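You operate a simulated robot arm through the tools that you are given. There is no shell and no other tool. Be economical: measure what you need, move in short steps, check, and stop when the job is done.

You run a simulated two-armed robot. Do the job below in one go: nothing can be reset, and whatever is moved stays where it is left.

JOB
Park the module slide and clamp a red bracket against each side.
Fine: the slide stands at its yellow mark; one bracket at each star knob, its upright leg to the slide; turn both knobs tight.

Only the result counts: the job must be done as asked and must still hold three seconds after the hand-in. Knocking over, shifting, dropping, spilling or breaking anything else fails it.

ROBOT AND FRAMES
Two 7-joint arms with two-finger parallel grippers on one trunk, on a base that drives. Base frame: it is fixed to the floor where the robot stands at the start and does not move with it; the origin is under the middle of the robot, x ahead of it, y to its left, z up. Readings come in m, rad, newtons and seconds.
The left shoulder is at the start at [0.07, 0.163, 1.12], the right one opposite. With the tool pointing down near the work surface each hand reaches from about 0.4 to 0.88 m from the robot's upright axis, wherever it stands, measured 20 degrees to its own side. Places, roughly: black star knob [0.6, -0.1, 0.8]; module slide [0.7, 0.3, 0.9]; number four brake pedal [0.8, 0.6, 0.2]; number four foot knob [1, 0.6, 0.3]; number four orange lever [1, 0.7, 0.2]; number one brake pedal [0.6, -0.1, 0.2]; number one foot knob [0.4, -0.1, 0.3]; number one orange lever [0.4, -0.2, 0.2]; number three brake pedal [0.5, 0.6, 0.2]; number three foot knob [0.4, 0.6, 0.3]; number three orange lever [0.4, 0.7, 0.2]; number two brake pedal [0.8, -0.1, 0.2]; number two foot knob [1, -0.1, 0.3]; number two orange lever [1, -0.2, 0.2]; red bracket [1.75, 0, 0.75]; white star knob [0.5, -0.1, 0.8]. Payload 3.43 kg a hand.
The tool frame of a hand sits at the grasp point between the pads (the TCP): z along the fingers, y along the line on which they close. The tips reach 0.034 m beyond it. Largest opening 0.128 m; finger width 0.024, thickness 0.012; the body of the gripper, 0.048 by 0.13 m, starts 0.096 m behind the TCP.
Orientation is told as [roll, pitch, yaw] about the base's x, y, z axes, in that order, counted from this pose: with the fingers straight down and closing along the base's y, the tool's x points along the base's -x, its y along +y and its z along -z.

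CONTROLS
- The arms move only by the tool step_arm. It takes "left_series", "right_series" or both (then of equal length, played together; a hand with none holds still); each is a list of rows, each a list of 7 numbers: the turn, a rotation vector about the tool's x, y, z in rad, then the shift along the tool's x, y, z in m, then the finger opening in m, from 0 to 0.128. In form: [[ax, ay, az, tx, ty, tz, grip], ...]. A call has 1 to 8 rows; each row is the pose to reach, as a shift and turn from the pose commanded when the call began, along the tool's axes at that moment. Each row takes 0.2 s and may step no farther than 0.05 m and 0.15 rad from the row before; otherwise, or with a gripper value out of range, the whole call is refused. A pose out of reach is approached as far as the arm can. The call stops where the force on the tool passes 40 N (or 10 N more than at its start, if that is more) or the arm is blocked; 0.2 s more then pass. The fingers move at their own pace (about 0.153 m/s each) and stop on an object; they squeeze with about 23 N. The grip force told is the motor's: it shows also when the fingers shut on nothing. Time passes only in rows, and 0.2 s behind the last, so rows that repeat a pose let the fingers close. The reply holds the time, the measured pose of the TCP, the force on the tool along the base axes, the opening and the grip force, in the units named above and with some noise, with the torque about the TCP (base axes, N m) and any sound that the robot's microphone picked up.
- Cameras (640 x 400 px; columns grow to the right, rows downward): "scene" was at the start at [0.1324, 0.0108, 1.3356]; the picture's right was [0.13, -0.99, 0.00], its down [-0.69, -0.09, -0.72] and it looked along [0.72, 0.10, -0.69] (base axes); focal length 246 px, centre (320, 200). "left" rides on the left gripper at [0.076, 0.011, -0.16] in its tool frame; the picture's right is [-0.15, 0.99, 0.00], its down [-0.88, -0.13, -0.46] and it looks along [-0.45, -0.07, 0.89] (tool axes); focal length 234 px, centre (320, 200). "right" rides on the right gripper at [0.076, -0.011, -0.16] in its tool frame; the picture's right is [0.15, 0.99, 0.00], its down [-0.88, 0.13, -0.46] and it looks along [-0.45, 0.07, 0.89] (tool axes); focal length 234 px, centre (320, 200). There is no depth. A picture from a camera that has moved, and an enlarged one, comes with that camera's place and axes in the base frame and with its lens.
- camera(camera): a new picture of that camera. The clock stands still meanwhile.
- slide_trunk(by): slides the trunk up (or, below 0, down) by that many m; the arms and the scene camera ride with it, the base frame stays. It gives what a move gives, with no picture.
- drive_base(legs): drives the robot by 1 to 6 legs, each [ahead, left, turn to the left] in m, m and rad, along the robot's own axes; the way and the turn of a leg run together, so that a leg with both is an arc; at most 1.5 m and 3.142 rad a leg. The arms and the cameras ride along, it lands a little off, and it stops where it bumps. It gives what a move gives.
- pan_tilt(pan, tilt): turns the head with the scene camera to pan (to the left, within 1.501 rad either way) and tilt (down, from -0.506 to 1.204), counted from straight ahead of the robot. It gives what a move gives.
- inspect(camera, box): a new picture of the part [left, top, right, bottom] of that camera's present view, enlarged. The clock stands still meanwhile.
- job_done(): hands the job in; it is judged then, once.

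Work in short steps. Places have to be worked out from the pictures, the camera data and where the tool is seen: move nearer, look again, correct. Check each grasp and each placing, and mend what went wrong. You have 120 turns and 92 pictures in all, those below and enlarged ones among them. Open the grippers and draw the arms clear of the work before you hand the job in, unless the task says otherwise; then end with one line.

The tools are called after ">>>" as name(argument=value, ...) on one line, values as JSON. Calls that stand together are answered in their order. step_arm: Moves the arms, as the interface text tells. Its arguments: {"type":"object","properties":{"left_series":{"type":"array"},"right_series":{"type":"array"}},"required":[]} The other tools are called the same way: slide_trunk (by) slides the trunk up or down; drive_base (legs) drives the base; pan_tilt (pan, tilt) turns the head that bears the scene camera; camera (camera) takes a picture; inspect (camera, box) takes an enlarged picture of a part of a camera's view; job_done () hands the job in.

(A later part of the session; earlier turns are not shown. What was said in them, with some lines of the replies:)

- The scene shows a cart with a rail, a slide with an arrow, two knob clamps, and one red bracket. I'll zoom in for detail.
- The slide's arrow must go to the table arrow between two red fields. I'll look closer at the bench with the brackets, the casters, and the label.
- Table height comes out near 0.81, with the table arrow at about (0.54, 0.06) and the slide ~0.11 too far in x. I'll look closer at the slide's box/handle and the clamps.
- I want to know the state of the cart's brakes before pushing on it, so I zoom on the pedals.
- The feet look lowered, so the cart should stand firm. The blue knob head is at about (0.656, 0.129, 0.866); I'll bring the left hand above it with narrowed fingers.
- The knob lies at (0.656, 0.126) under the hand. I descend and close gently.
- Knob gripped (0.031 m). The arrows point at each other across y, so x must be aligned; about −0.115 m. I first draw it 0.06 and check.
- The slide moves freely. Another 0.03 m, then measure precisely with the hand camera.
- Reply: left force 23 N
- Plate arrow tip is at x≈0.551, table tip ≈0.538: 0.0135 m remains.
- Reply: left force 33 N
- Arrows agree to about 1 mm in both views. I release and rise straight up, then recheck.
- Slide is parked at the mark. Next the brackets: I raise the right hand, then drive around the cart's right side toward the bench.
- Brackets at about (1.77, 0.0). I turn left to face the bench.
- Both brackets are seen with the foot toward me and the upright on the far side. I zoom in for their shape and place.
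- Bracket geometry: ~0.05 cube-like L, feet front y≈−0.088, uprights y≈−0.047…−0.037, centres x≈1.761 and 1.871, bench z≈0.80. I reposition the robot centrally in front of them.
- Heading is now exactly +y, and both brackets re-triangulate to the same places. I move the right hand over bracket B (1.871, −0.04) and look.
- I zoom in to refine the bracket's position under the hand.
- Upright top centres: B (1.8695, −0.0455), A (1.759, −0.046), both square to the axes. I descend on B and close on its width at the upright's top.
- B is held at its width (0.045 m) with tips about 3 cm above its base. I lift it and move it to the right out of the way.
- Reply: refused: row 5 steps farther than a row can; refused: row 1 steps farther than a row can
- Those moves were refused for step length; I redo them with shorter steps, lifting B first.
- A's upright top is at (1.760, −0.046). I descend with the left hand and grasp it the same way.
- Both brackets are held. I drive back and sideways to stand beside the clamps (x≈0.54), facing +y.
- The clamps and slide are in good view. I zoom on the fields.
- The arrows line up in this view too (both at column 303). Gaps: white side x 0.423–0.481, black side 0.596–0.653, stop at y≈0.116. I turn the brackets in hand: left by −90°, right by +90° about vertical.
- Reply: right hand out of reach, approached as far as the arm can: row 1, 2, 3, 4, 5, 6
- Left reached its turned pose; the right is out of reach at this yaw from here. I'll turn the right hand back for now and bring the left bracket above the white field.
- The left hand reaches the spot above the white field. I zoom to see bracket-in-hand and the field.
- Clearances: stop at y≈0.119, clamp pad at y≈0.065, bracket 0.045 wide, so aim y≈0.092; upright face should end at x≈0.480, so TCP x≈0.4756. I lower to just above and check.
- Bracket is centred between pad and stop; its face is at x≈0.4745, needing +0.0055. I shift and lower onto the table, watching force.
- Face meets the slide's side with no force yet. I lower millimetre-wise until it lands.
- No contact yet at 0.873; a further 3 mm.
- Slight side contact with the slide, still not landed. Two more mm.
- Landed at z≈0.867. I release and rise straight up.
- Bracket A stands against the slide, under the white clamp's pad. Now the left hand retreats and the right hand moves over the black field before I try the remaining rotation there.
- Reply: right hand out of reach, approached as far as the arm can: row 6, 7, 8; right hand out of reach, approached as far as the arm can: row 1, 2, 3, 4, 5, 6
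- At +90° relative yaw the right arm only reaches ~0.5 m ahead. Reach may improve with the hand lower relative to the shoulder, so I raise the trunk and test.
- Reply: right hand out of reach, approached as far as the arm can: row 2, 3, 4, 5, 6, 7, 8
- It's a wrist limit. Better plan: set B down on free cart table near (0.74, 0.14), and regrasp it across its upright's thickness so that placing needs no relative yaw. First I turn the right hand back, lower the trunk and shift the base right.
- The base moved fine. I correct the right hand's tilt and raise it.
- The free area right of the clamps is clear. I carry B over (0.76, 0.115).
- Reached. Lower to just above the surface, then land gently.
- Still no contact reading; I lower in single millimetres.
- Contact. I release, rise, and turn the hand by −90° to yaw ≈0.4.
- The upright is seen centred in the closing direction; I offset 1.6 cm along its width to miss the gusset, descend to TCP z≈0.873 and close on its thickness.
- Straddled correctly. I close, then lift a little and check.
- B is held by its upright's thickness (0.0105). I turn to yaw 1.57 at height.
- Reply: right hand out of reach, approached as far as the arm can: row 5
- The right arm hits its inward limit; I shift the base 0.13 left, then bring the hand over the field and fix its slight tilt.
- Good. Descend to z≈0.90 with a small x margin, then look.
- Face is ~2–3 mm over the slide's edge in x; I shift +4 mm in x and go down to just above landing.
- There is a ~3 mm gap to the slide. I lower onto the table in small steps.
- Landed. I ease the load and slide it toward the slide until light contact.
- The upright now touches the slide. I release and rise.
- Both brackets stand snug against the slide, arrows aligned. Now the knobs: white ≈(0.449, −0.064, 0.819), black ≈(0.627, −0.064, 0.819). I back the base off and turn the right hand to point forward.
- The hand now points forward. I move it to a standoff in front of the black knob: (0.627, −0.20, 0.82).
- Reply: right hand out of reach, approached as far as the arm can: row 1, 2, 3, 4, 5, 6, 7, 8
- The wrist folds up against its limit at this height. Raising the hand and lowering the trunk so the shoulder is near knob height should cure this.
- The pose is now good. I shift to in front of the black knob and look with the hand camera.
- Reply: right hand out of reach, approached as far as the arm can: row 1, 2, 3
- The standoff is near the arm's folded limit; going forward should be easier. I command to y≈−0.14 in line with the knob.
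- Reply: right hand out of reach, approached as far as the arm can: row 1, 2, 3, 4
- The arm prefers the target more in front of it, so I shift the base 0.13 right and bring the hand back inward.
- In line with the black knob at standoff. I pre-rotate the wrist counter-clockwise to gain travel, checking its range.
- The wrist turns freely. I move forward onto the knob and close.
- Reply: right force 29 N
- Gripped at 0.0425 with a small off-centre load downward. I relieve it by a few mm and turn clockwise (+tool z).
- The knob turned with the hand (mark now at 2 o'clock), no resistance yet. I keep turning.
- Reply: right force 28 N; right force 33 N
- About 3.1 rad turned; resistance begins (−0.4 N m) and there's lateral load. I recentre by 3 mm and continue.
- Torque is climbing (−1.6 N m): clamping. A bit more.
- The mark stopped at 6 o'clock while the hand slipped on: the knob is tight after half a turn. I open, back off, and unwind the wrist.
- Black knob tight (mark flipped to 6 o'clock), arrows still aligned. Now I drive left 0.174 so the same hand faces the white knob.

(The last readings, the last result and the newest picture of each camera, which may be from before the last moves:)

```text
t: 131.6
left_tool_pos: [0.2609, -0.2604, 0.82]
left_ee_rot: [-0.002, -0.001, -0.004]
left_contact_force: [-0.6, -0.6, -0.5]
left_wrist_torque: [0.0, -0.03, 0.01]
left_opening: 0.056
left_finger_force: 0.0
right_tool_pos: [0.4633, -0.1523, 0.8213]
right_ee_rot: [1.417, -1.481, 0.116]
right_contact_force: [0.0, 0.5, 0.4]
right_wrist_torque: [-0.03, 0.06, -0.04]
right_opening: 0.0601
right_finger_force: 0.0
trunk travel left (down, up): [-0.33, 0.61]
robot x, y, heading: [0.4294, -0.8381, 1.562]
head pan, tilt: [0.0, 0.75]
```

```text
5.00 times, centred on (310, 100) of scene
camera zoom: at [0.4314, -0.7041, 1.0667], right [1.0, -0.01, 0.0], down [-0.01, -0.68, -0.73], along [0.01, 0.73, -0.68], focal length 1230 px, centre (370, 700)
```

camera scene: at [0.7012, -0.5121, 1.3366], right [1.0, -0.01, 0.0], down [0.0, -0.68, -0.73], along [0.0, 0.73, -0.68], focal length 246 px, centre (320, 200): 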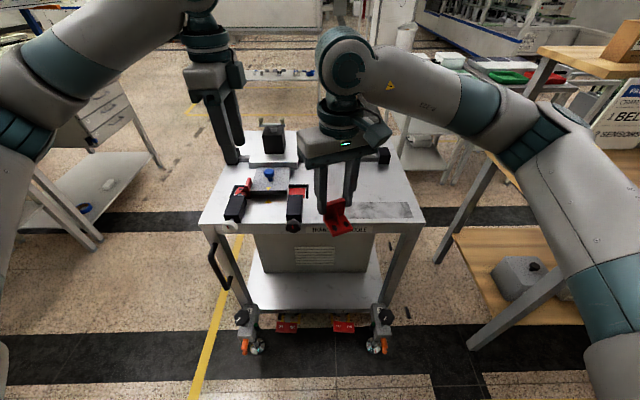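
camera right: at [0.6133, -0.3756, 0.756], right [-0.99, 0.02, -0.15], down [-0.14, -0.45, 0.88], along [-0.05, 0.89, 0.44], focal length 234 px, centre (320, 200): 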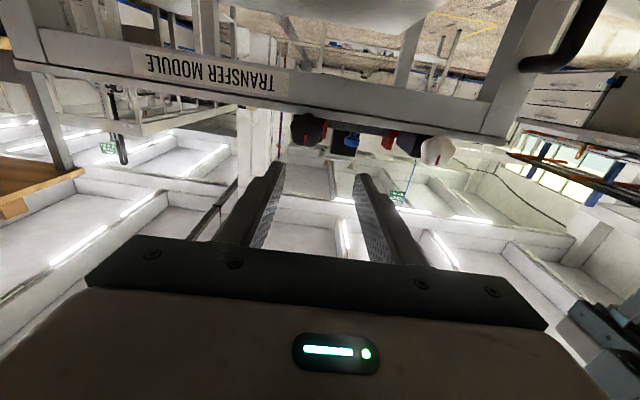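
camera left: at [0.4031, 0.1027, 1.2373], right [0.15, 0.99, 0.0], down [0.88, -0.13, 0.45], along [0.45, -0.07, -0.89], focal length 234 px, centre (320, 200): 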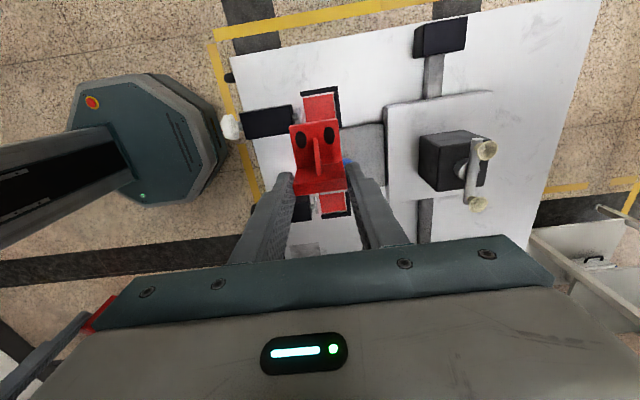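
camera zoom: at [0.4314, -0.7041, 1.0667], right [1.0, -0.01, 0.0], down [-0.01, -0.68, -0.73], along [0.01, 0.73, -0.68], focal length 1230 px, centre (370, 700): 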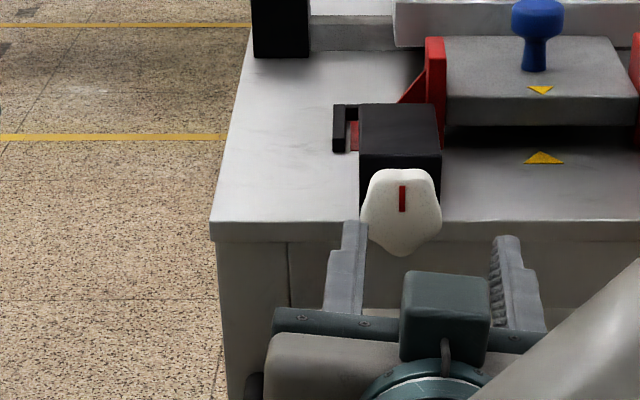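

Relative to the same view on the black knob, the white one sits 23 px left: shift the hand 12 mm in −x, and pre-rotate as before.

>>> step_arm(right_series=[[0, 0, -0.13, 0, 0.006, 0, 0.06], [0, 0, -0.26, 0, 0.0118, 0, 0.06], [0, 0, -0.39, 0, 0.0118, 0, 0.06], [0, 0, -0.52, 0, 0.0118, 0, 0.06], [0, 0, -0.65, 0, 0.0118, 0, 0.06], [0, 0, -0.78, 0, 0.0118, 0, 0.06], [0, 0, -0.91, 0, 0.0118, 0, 0.06], [0, 0, -1.04, 0, 0.0118, 0, 0.06]])

>>> step_arm(right_series=[[0, 0, 0, 0, 0, 0.025, 0.06], [0, 0, 0, 0, 0, 0.05, 0.06], [0, 0, 0, 0, 0, 0.07, 0.06], [0, 0, 0, 0, 0, 0.07, 0.0], [0, 0, 0, 0, 0, 0.07, 0.0], [0, 0, 0, 0, 0, 0.07, 0.0]])

```text
t: 133.4
left_tool_pos: [0.2607, -0.2596, 0.8207]
left_ee_rot: [0.001, 0.001, -0.003]
left_contact_force: [0.2, -0.3, -0.4]
left_wrist_torque: [-0.03, 0.02, -0.01]
left_opening: 0.056
left_finger_force: 0.1
right_tool_pos: [0.4513, -0.1513, 0.822]
right_ee_rot: [-1.556, -0.615, 3.098]
right_contact_force: [-0.1, 0.1, -0.3]
right_wrist_torque: [-0.01, -0.01, -0.01]
right_opening: 0.06
right_finger_force: 0.1
trunk travel left (down, up): [-0.33, 0.61]
robot x, y, heading: [0.4333, -0.837, 1.567]
head pan, tilt: [0.0, 0.75]
```

```text
t: 134.8
left_tool_pos: [0.2608, -0.261, 0.8199]
left_ee_rot: [0.001, -0.002, -0.003]
left_contact_force: [0.1, -0.1, 0.7]
left_wrist_torque: [-0.02, -0.01, -0.01]
left_opening: 0.056
left_finger_force: 0.1
right_tool_pos: [0.4517, -0.0839, 0.8167]
right_ee_rot: [-1.544, -0.615, 3.095]
right_contact_force: [-11.5, -18.9, -22.1]
right_wrist_torque: [-0.31, 0.11, 0.99]
right_opening: 0.0421
right_finger_force: 44.8
trunk travel left (down, up): [-0.33, 0.61]
robot x, y, heading: [0.4255, -0.8369, 1.561]
head pan, tilt: [0.0, 0.75]
```

Same grip and load as on the black knob. Same relief, then turn clockwise in three strokes.

>>> step_arm(right_series=[[0, 0, 0, 0, 0.003, -0.002, 0], [0, 0, 0.13, 0, 0.003, -0.002, 0], [0, 0, 0.26, 0, 0.003, -0.002, 0], [0, 0, 0.39, 0, 0.003, -0.002, 0], [0, 0, 0.52, 0, 0.003, -0.002, 0], [0, 0, 0.65, 0, 0.003, -0.002, 0], [0, 0, 0.78, 0, 0.003, -0.002, 0], [0, 0, 0.91, 0, 0.003, -0.002, 0]])

>>> step_arm(right_series=[[0, 0, 0.14, 0, 0, 0, 0], [0, 0, 0.28, 0, 0, 0, 0], [0, 0, 0.42, 0, 0, 0, 0], [0, 0, 0.56, 0, 0, 0, 0], [0, 0, 0.7, 0, 0, 0, 0], [0, 0, 0.84, 0, 0, 0, 0], [0, 0, 0.98, 0, 0, 0, 0], [0, 0, 1.12, 0, 0, 0, 0]])

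```text
t: 136.6
left_tool_pos: [0.2616, -0.2606, 0.819]
left_ee_rot: [-0.001, -0.002, -0.004]
left_contact_force: [0.6, 0.7, -0.7]
left_wrist_torque: [-0.02, -0.01, -0.01]
left_opening: 0.0561
left_finger_force: 0.1
right_tool_pos: [0.4513, -0.0847, 0.8176]
right_ee_rot: [-1.226, -1.528, 2.763]
right_contact_force: [-10.6, -4.7, -12.1]
right_wrist_torque: [-1.08, 0.01, 1.43]
right_opening: 0.0423
right_finger_force: 45.3
trunk travel left (down, up): [-0.33, 0.61]
robot x, y, heading: [0.428, -0.8357, 1.561]
head pan, tilt: [0.0, 0.75]
```

```text
t: 138.4
left_tool_pos: [0.2632, -0.2585, 0.8193]
left_ee_rot: [-0.002, -0.002, -0.005]
left_contact_force: [-0.2, 0.4, 0.0]
left_wrist_torque: [0.03, 0.02, -0.01]
left_opening: 0.0561
left_finger_force: 0.0
right_tool_pos: [0.4543, -0.0833, 0.816]
right_ee_rot: [1.551, -0.491, -0.031]
right_contact_force: [2.9, -3.5, -16.8]
right_wrist_torque: [-0.38, -0.01, 0.63]
right_opening: 0.0425
right_finger_force: 44.6
trunk travel left (down, up): [-0.33, 0.61]
robot x, y, heading: [0.4322, -0.8432, 1.563]
head pan, tilt: [0.0, 0.75]
```

Turning freely so far (2.0 rad). Continue the next stroke.

>>> step_arm(right_series=[[0, 0, 0.14, 0, 0, 0, 0], [0, 0, 0.28, 0, 0, 0, 0], [0, 0, 0.42, 0, 0, 0, 0], [0, 0, 0.56, 0, 0, 0, 0], [0, 0, 0.7, 0, 0, 0, 0], [0, 0, 0.84, 0, 0, 0, 0], [0, 0, 0.98, 0, 0, 0, 0], [0, 0, 1.12, 0, 0, 0, 0]])

>>> inspect(camera="scene", box=[270, 60, 370, 130])

```text
t: 140.2
left_tool_pos: [0.2631, -0.259, 0.8189]
left_ee_rot: [-0.002, 0.0, -0.003]
left_contact_force: [-0.3, -0.3, -0.9]
left_wrist_torque: [-0.02, 0.03, -0.01]
left_opening: 0.0561
left_finger_force: 0.1
right_tool_pos: [0.4532, -0.0849, 0.8144]
right_ee_rot: [1.547, 0.628, -0.05]
right_contact_force: [5.9, -16.6, -28.7]
right_wrist_torque: [-0.83, -1.43, -0.3]
right_opening: 0.0419
right_finger_force: 44.8
trunk travel left (down, up): [-0.33, 0.61]
robot x, y, heading: [0.4325, -0.8371, 1.561]
head pan, tilt: [0.0, 0.75]
```

```text
5.71 times, centred on (320, 95) of scene
camera zoom: at [0.4325, -0.7027, 1.0664], right [1.0, -0.01, 0.0], down [-0.01, -0.68, -0.73], along [0.01, 0.73, -0.68], focal length 1406 px, centre (320, 800)
```

zoom: 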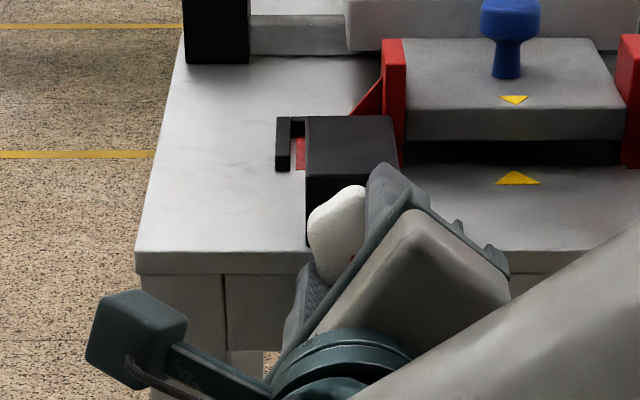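

Resistance −1.4 N m. A further 0.6 rad to be sure it's tight, with slight recentring.

>>> step_arm(right_series=[[0, 0, 0, -0.0012, -0.0022, -0.001, 0], [0, 0, 0.12, -0.0012, -0.0022, -0.001, 0], [0, 0, 0.24, -0.0012, -0.0022, -0.001, 0], [0, 0, 0.36, -0.0012, -0.0022, -0.001, 0], [0, 0, 0.48, -0.0012, -0.0022, -0.001, 0], [0, 0, 0.6, -0.0012, -0.0022, -0.001, 0], [0, 0, 0.75, -0.0012, -0.0022, -0.001, 0]])

>>> inspect(camera="scene", box=[270, 60, 370, 130])

```text
t: 141.8
left_tool_pos: [0.2612, -0.2586, 0.82]
left_ee_rot: [-0.001, -0.001, -0.004]
left_contact_force: [0.0, -0.2, -0.3]
left_wrist_torque: [0.0, -0.02, 0.0]
left_opening: 0.0562
left_finger_force: 0.1
right_tool_pos: [0.4523, -0.0846, 0.8169]
right_ee_rot: [1.497, 1.378, -0.106]
right_contact_force: [-3.0, 11.5, -0.8]
right_wrist_torque: [-0.67, -1.07, 0.7]
right_opening: 0.0428
right_finger_force: 44.8
trunk travel left (down, up): [-0.33, 0.61]
robot x, y, heading: [0.4318, -0.8323, 1.557]
head pan, tilt: [0.0, 0.75]
```

```text
5.71 times, centred on (320, 95) of scene
camera zoom: at [0.4319, -0.7029, 1.0666], right [1.0, -0.01, 0.0], down [-0.01, -0.68, -0.73], along [0.01, 0.73, -0.68], focal length 1406 px, centre (320, 800)
```

zoom: 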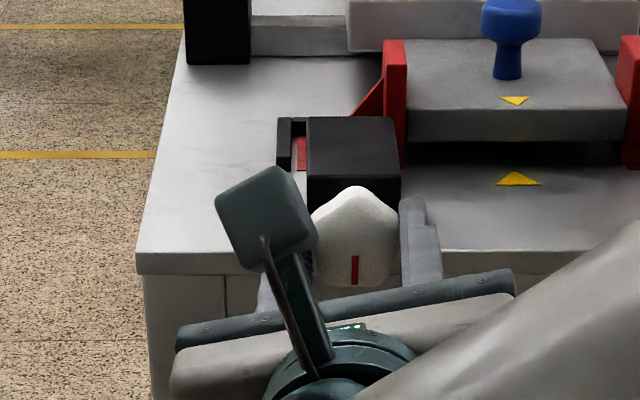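

White mark also stopped at 6 o'clock with the hand slipping: tight. I release, draw back, and back the base off.

>>> step_arm(right_series=[[0, 0, 0, 0, 0, 0, 0.06], [0, 0, 0, 0, 0, 0, 0.06], [0, 0, 0, 0, 0, -0.03, 0.06], [0, 0, 0, 0, 0, -0.06, 0.06], [0, 0, 0, 0, 0, -0.08, 0.06]])

>>> drive_base(legs=[[-0.25, -0.1, 0]])

>>> slide_trunk(by=0.5)

>>> inspect(camera="scene", box=[240, 110, 400, 210])

```text
t: 143.0
left_tool_pos: [0.2624, -0.2597, 0.8196]
left_ee_rot: [0.0, 0.001, -0.003]
left_contact_force: [0.9, -1.4, -0.7]
left_wrist_torque: [0.02, -0.01, 0.0]
left_opening: 0.056
left_finger_force: 0.1
right_tool_pos: [0.4501, -0.1672, 0.8189]
right_ee_rot: [1.5, 1.375, -0.105]
right_contact_force: [0.4, -0.1, 0.4]
right_wrist_torque: [0.03, 0.0, 0.01]
right_opening: 0.0598
right_finger_force: 0.0
trunk travel left (down, up): [-0.33, 0.61]
robot x, y, heading: [0.4338, -0.8381, 1.561]
head pan, tilt: [0.0, 0.75]
```

```text
t: 144.9
left_tool_pos: [0.3606, -0.5083, 0.822]
left_ee_rot: [0.0, 0.0, -0.002]
left_contact_force: [-0.6, 0.0, 0.0]
left_wrist_torque: [-0.01, 0.01, -0.02]
left_opening: 0.0562
left_finger_force: 0.1
right_tool_pos: [0.55, -0.4153, 0.8192]
right_ee_rot: [1.505, 1.376, -0.1]
right_contact_force: [-0.1, -0.3, 0.4]
right_wrist_torque: [-0.01, 0.02, 0.0]
right_opening: 0.0598
right_finger_force: 0.1
trunk travel left (down, up): [-0.33, 0.61]
robot x, y, heading: [0.5261, -1.0805, 1.558]
head pan, tilt: [0.0, 0.75]
```

```text
refused: 0.5 is not a number from -0.4 to 0.4
```

```text
4.00 times, centred on (320, 160) of scene
camera zoom: at [0.5317, -0.9529, 1.0669], right [1.0, -0.01, 0.0], down [-0.01, -0.68, -0.73], along [0.01, 0.73, -0.68], focal length 984 px, centre (320, 360)
```

zoom: 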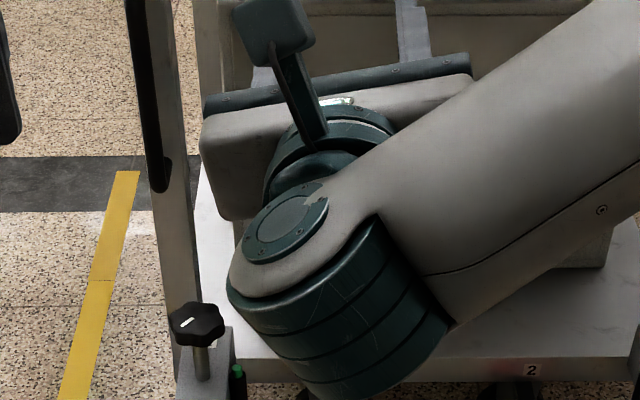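

I raise the trunk for a final view of the work.

>>> slide_trunk(by=0.39)

>>> pan_tilt(pan=0.0, tilt=0.5)

>>> inspect(camera="scene", box=[260, 130, 380, 220])

```text
t: 148.7
left_tool_pos: [0.3603, -0.5081, 1.2112]
left_ee_rot: [-0.001, 0.002, -0.003]
left_contact_force: [-0.3, 0.3, 0.0]
left_wrist_torque: [0.0, 0.02, 0.0]
left_opening: 0.056
left_finger_force: 0.1
right_tool_pos: [0.5494, -0.4132, 1.2098]
right_ee_rot: [1.5, 1.379, -0.103]
right_contact_force: [1.7, -0.7, -0.2]
right_wrist_torque: [-0.01, -0.01, 0.02]
right_opening: 0.0601
right_finger_force: 0.2
trunk travel left (down, up): [-0.72, 0.22]
robot x, y, heading: [0.5306, -1.0897, 1.566]
head pan, tilt: [0.0, 0.75]
```

```text
t: 149.5
left_tool_pos: [0.3607, -0.5083, 1.2097]
left_ee_rot: [0.001, 0.001, -0.003]
left_contact_force: [-0.8, 0.5, 0.1]
left_wrist_torque: [-0.02, -0.03, 0.01]
left_opening: 0.0562
left_finger_force: 0.1
right_tool_pos: [0.5487, -0.4151, 1.2087]
right_ee_rot: [1.5, 1.377, -0.102]
right_contact_force: [-0.2, 0.3, 0.5]
right_wrist_torque: [0.04, -0.02, 0.01]
right_opening: 0.0603
right_finger_force: 0.1
trunk travel left (down, up): [-0.72, 0.22]
robot x, y, heading: [0.5318, -1.0861, 1.566]
head pan, tilt: [0.0, 0.499]
```

```text
4.44 times, centred on (320, 175) of scene
camera zoom: at [0.5315, -0.944, 1.4786], right [1.0, -0.01, 0.0], down [0.0, -0.48, -0.88], along [0.01, 0.88, -0.48], focal length 1094 px, centre (320, 311)
```

zoom: 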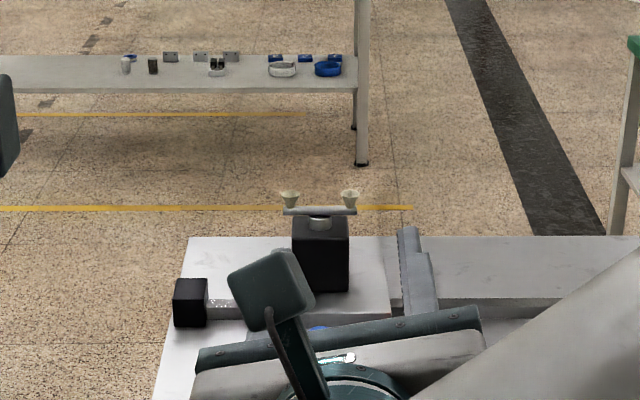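

The right hand blocks the view; I look with the left hand's camera instead by moving that hand forward.

>>> step_arm(left_series=[[0, 0, 0, 0, 0.045, 0, 0.056], [0, 0, 0, 0, 0.09, 0, 0.056], [0, 0, 0, 0, 0.135, 0, 0.056], [0, 0, 0, 0, 0.18, 0, 0.056], [0, 0, 0, 0, 0.225, 0, 0.056], [0, 0, 0, 0, 0.27, 0, 0.056], [0, 0, 0, 0, 0.315, 0, 0.056], [0, 0, 0, 0, 0.35, 0, 0.056]])

>>> camera(camera="left")

```text
t: 151.3
left_tool_pos: [0.3533, -0.2694, 1.1894]
left_ee_rot: [0.0, 0.001, -0.003]
left_contact_force: [0.0, -0.1, -0.2]
left_wrist_torque: [0.02, 0.05, 0.0]
left_opening: 0.0559
left_finger_force: 0.0
left hand out of reach, approached as far as the arm can: row 6, 7, 8
right_tool_pos: [0.5519, -0.414, 1.2085]
right_ee_rot: [1.501, 1.38, -0.105]
right_contact_force: [0.2, -0.4, -0.3]
right_wrist_torque: [0.03, -0.02, 0.01]
right_opening: 0.0598
right_finger_force: 0.1
trunk travel left (down, up): [-0.72, 0.22]
robot x, y, heading: [0.5287, -1.0855, 1.566]
head pan, tilt: [0.0, 0.499]
```

```text
10 pictures are left
camera left: at [0.2766, -0.2594, 1.3484], right [0.15, 0.99, 0.0], down [0.88, -0.13, 0.45], along [0.45, -0.07, -0.89], focal length 234 px, centre (320, 200)
```

left: 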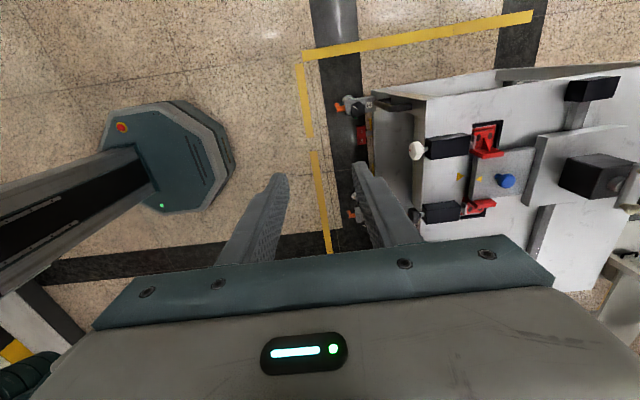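

>>> inspect(camera="left", box=[400, 110, 550, 230])

```text
3.33 times, centred on (475, 170) of left
camera zoom: at [0.2766, -0.2594, 1.3484], right [0.15, 0.99, 0.0], down [0.88, -0.13, 0.45], along [0.45, -0.07, -0.89], focal length 781 px, centre (-197, 300)
```

zoom: 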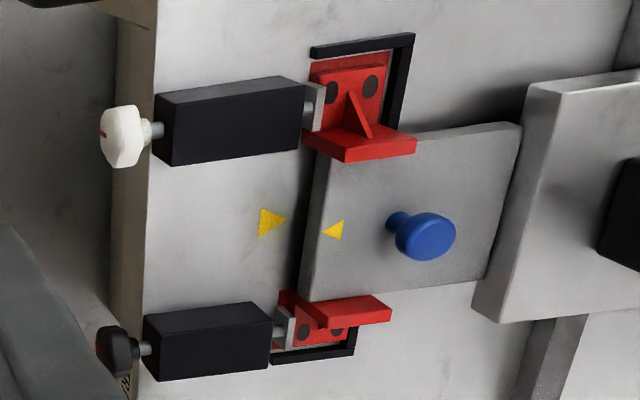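

Both pads press the brackets home, uprights against the slide, arrows aligned, knobs tight. I open the grippers fully and draw the left hand back.

>>> step_arm(left_series=[[0, 0, 0, 0, -0.045, 0, 0.1], [0, 0, 0, 0, -0.09, 0, 0.128], [0, 0, 0, 0, -0.13, 0, 0.128]], right_series=[[0, 0, 0, 0, 0, 0, 0.1], [0, 0, 0, 0, 0, 0, 0.128], [0, 0, 0, 0, 0, 0, 0.128]])

>>> job_done()

```text
t: 152.3
left_tool_pos: [0.3188, -0.3714, 1.183]
left_ee_rot: [-0.079, -0.036, 0.189]
left_contact_force: [0.5, -0.2, 0.7]
left_wrist_torque: [0.0, 0.14, -0.01]
left_opening: 0.1281
left_finger_force: 0.1
left hand out of reach, approached as far as the arm can: row 1
right_tool_pos: [0.5579, -0.4144, 1.2103]
right_ee_rot: [1.501, 1.384, -0.105]
right_contact_force: [0.8, 0.6, 0.3]
right_wrist_torque: [-0.03, 0.0, 0.09]
right_opening: 0.1279
right_finger_force: 0.1
trunk travel left (down, up): [-0.72, 0.22]
robot x, y, heading: [0.5307, -1.0841, 1.563]
head pan, tilt: [0.0, 0.499]
stopped in row 3 (left hand): the arm was blocked; the commanded pose is now the measured one
```

```text
The job is handed in.
```

The slide stands at its yellow mark, a red bracket is clamped against each side with its upright leg to the slide, and both star knobs are tight. While drawing back at the end, the left arm was blocked in the air, clear of the cart.
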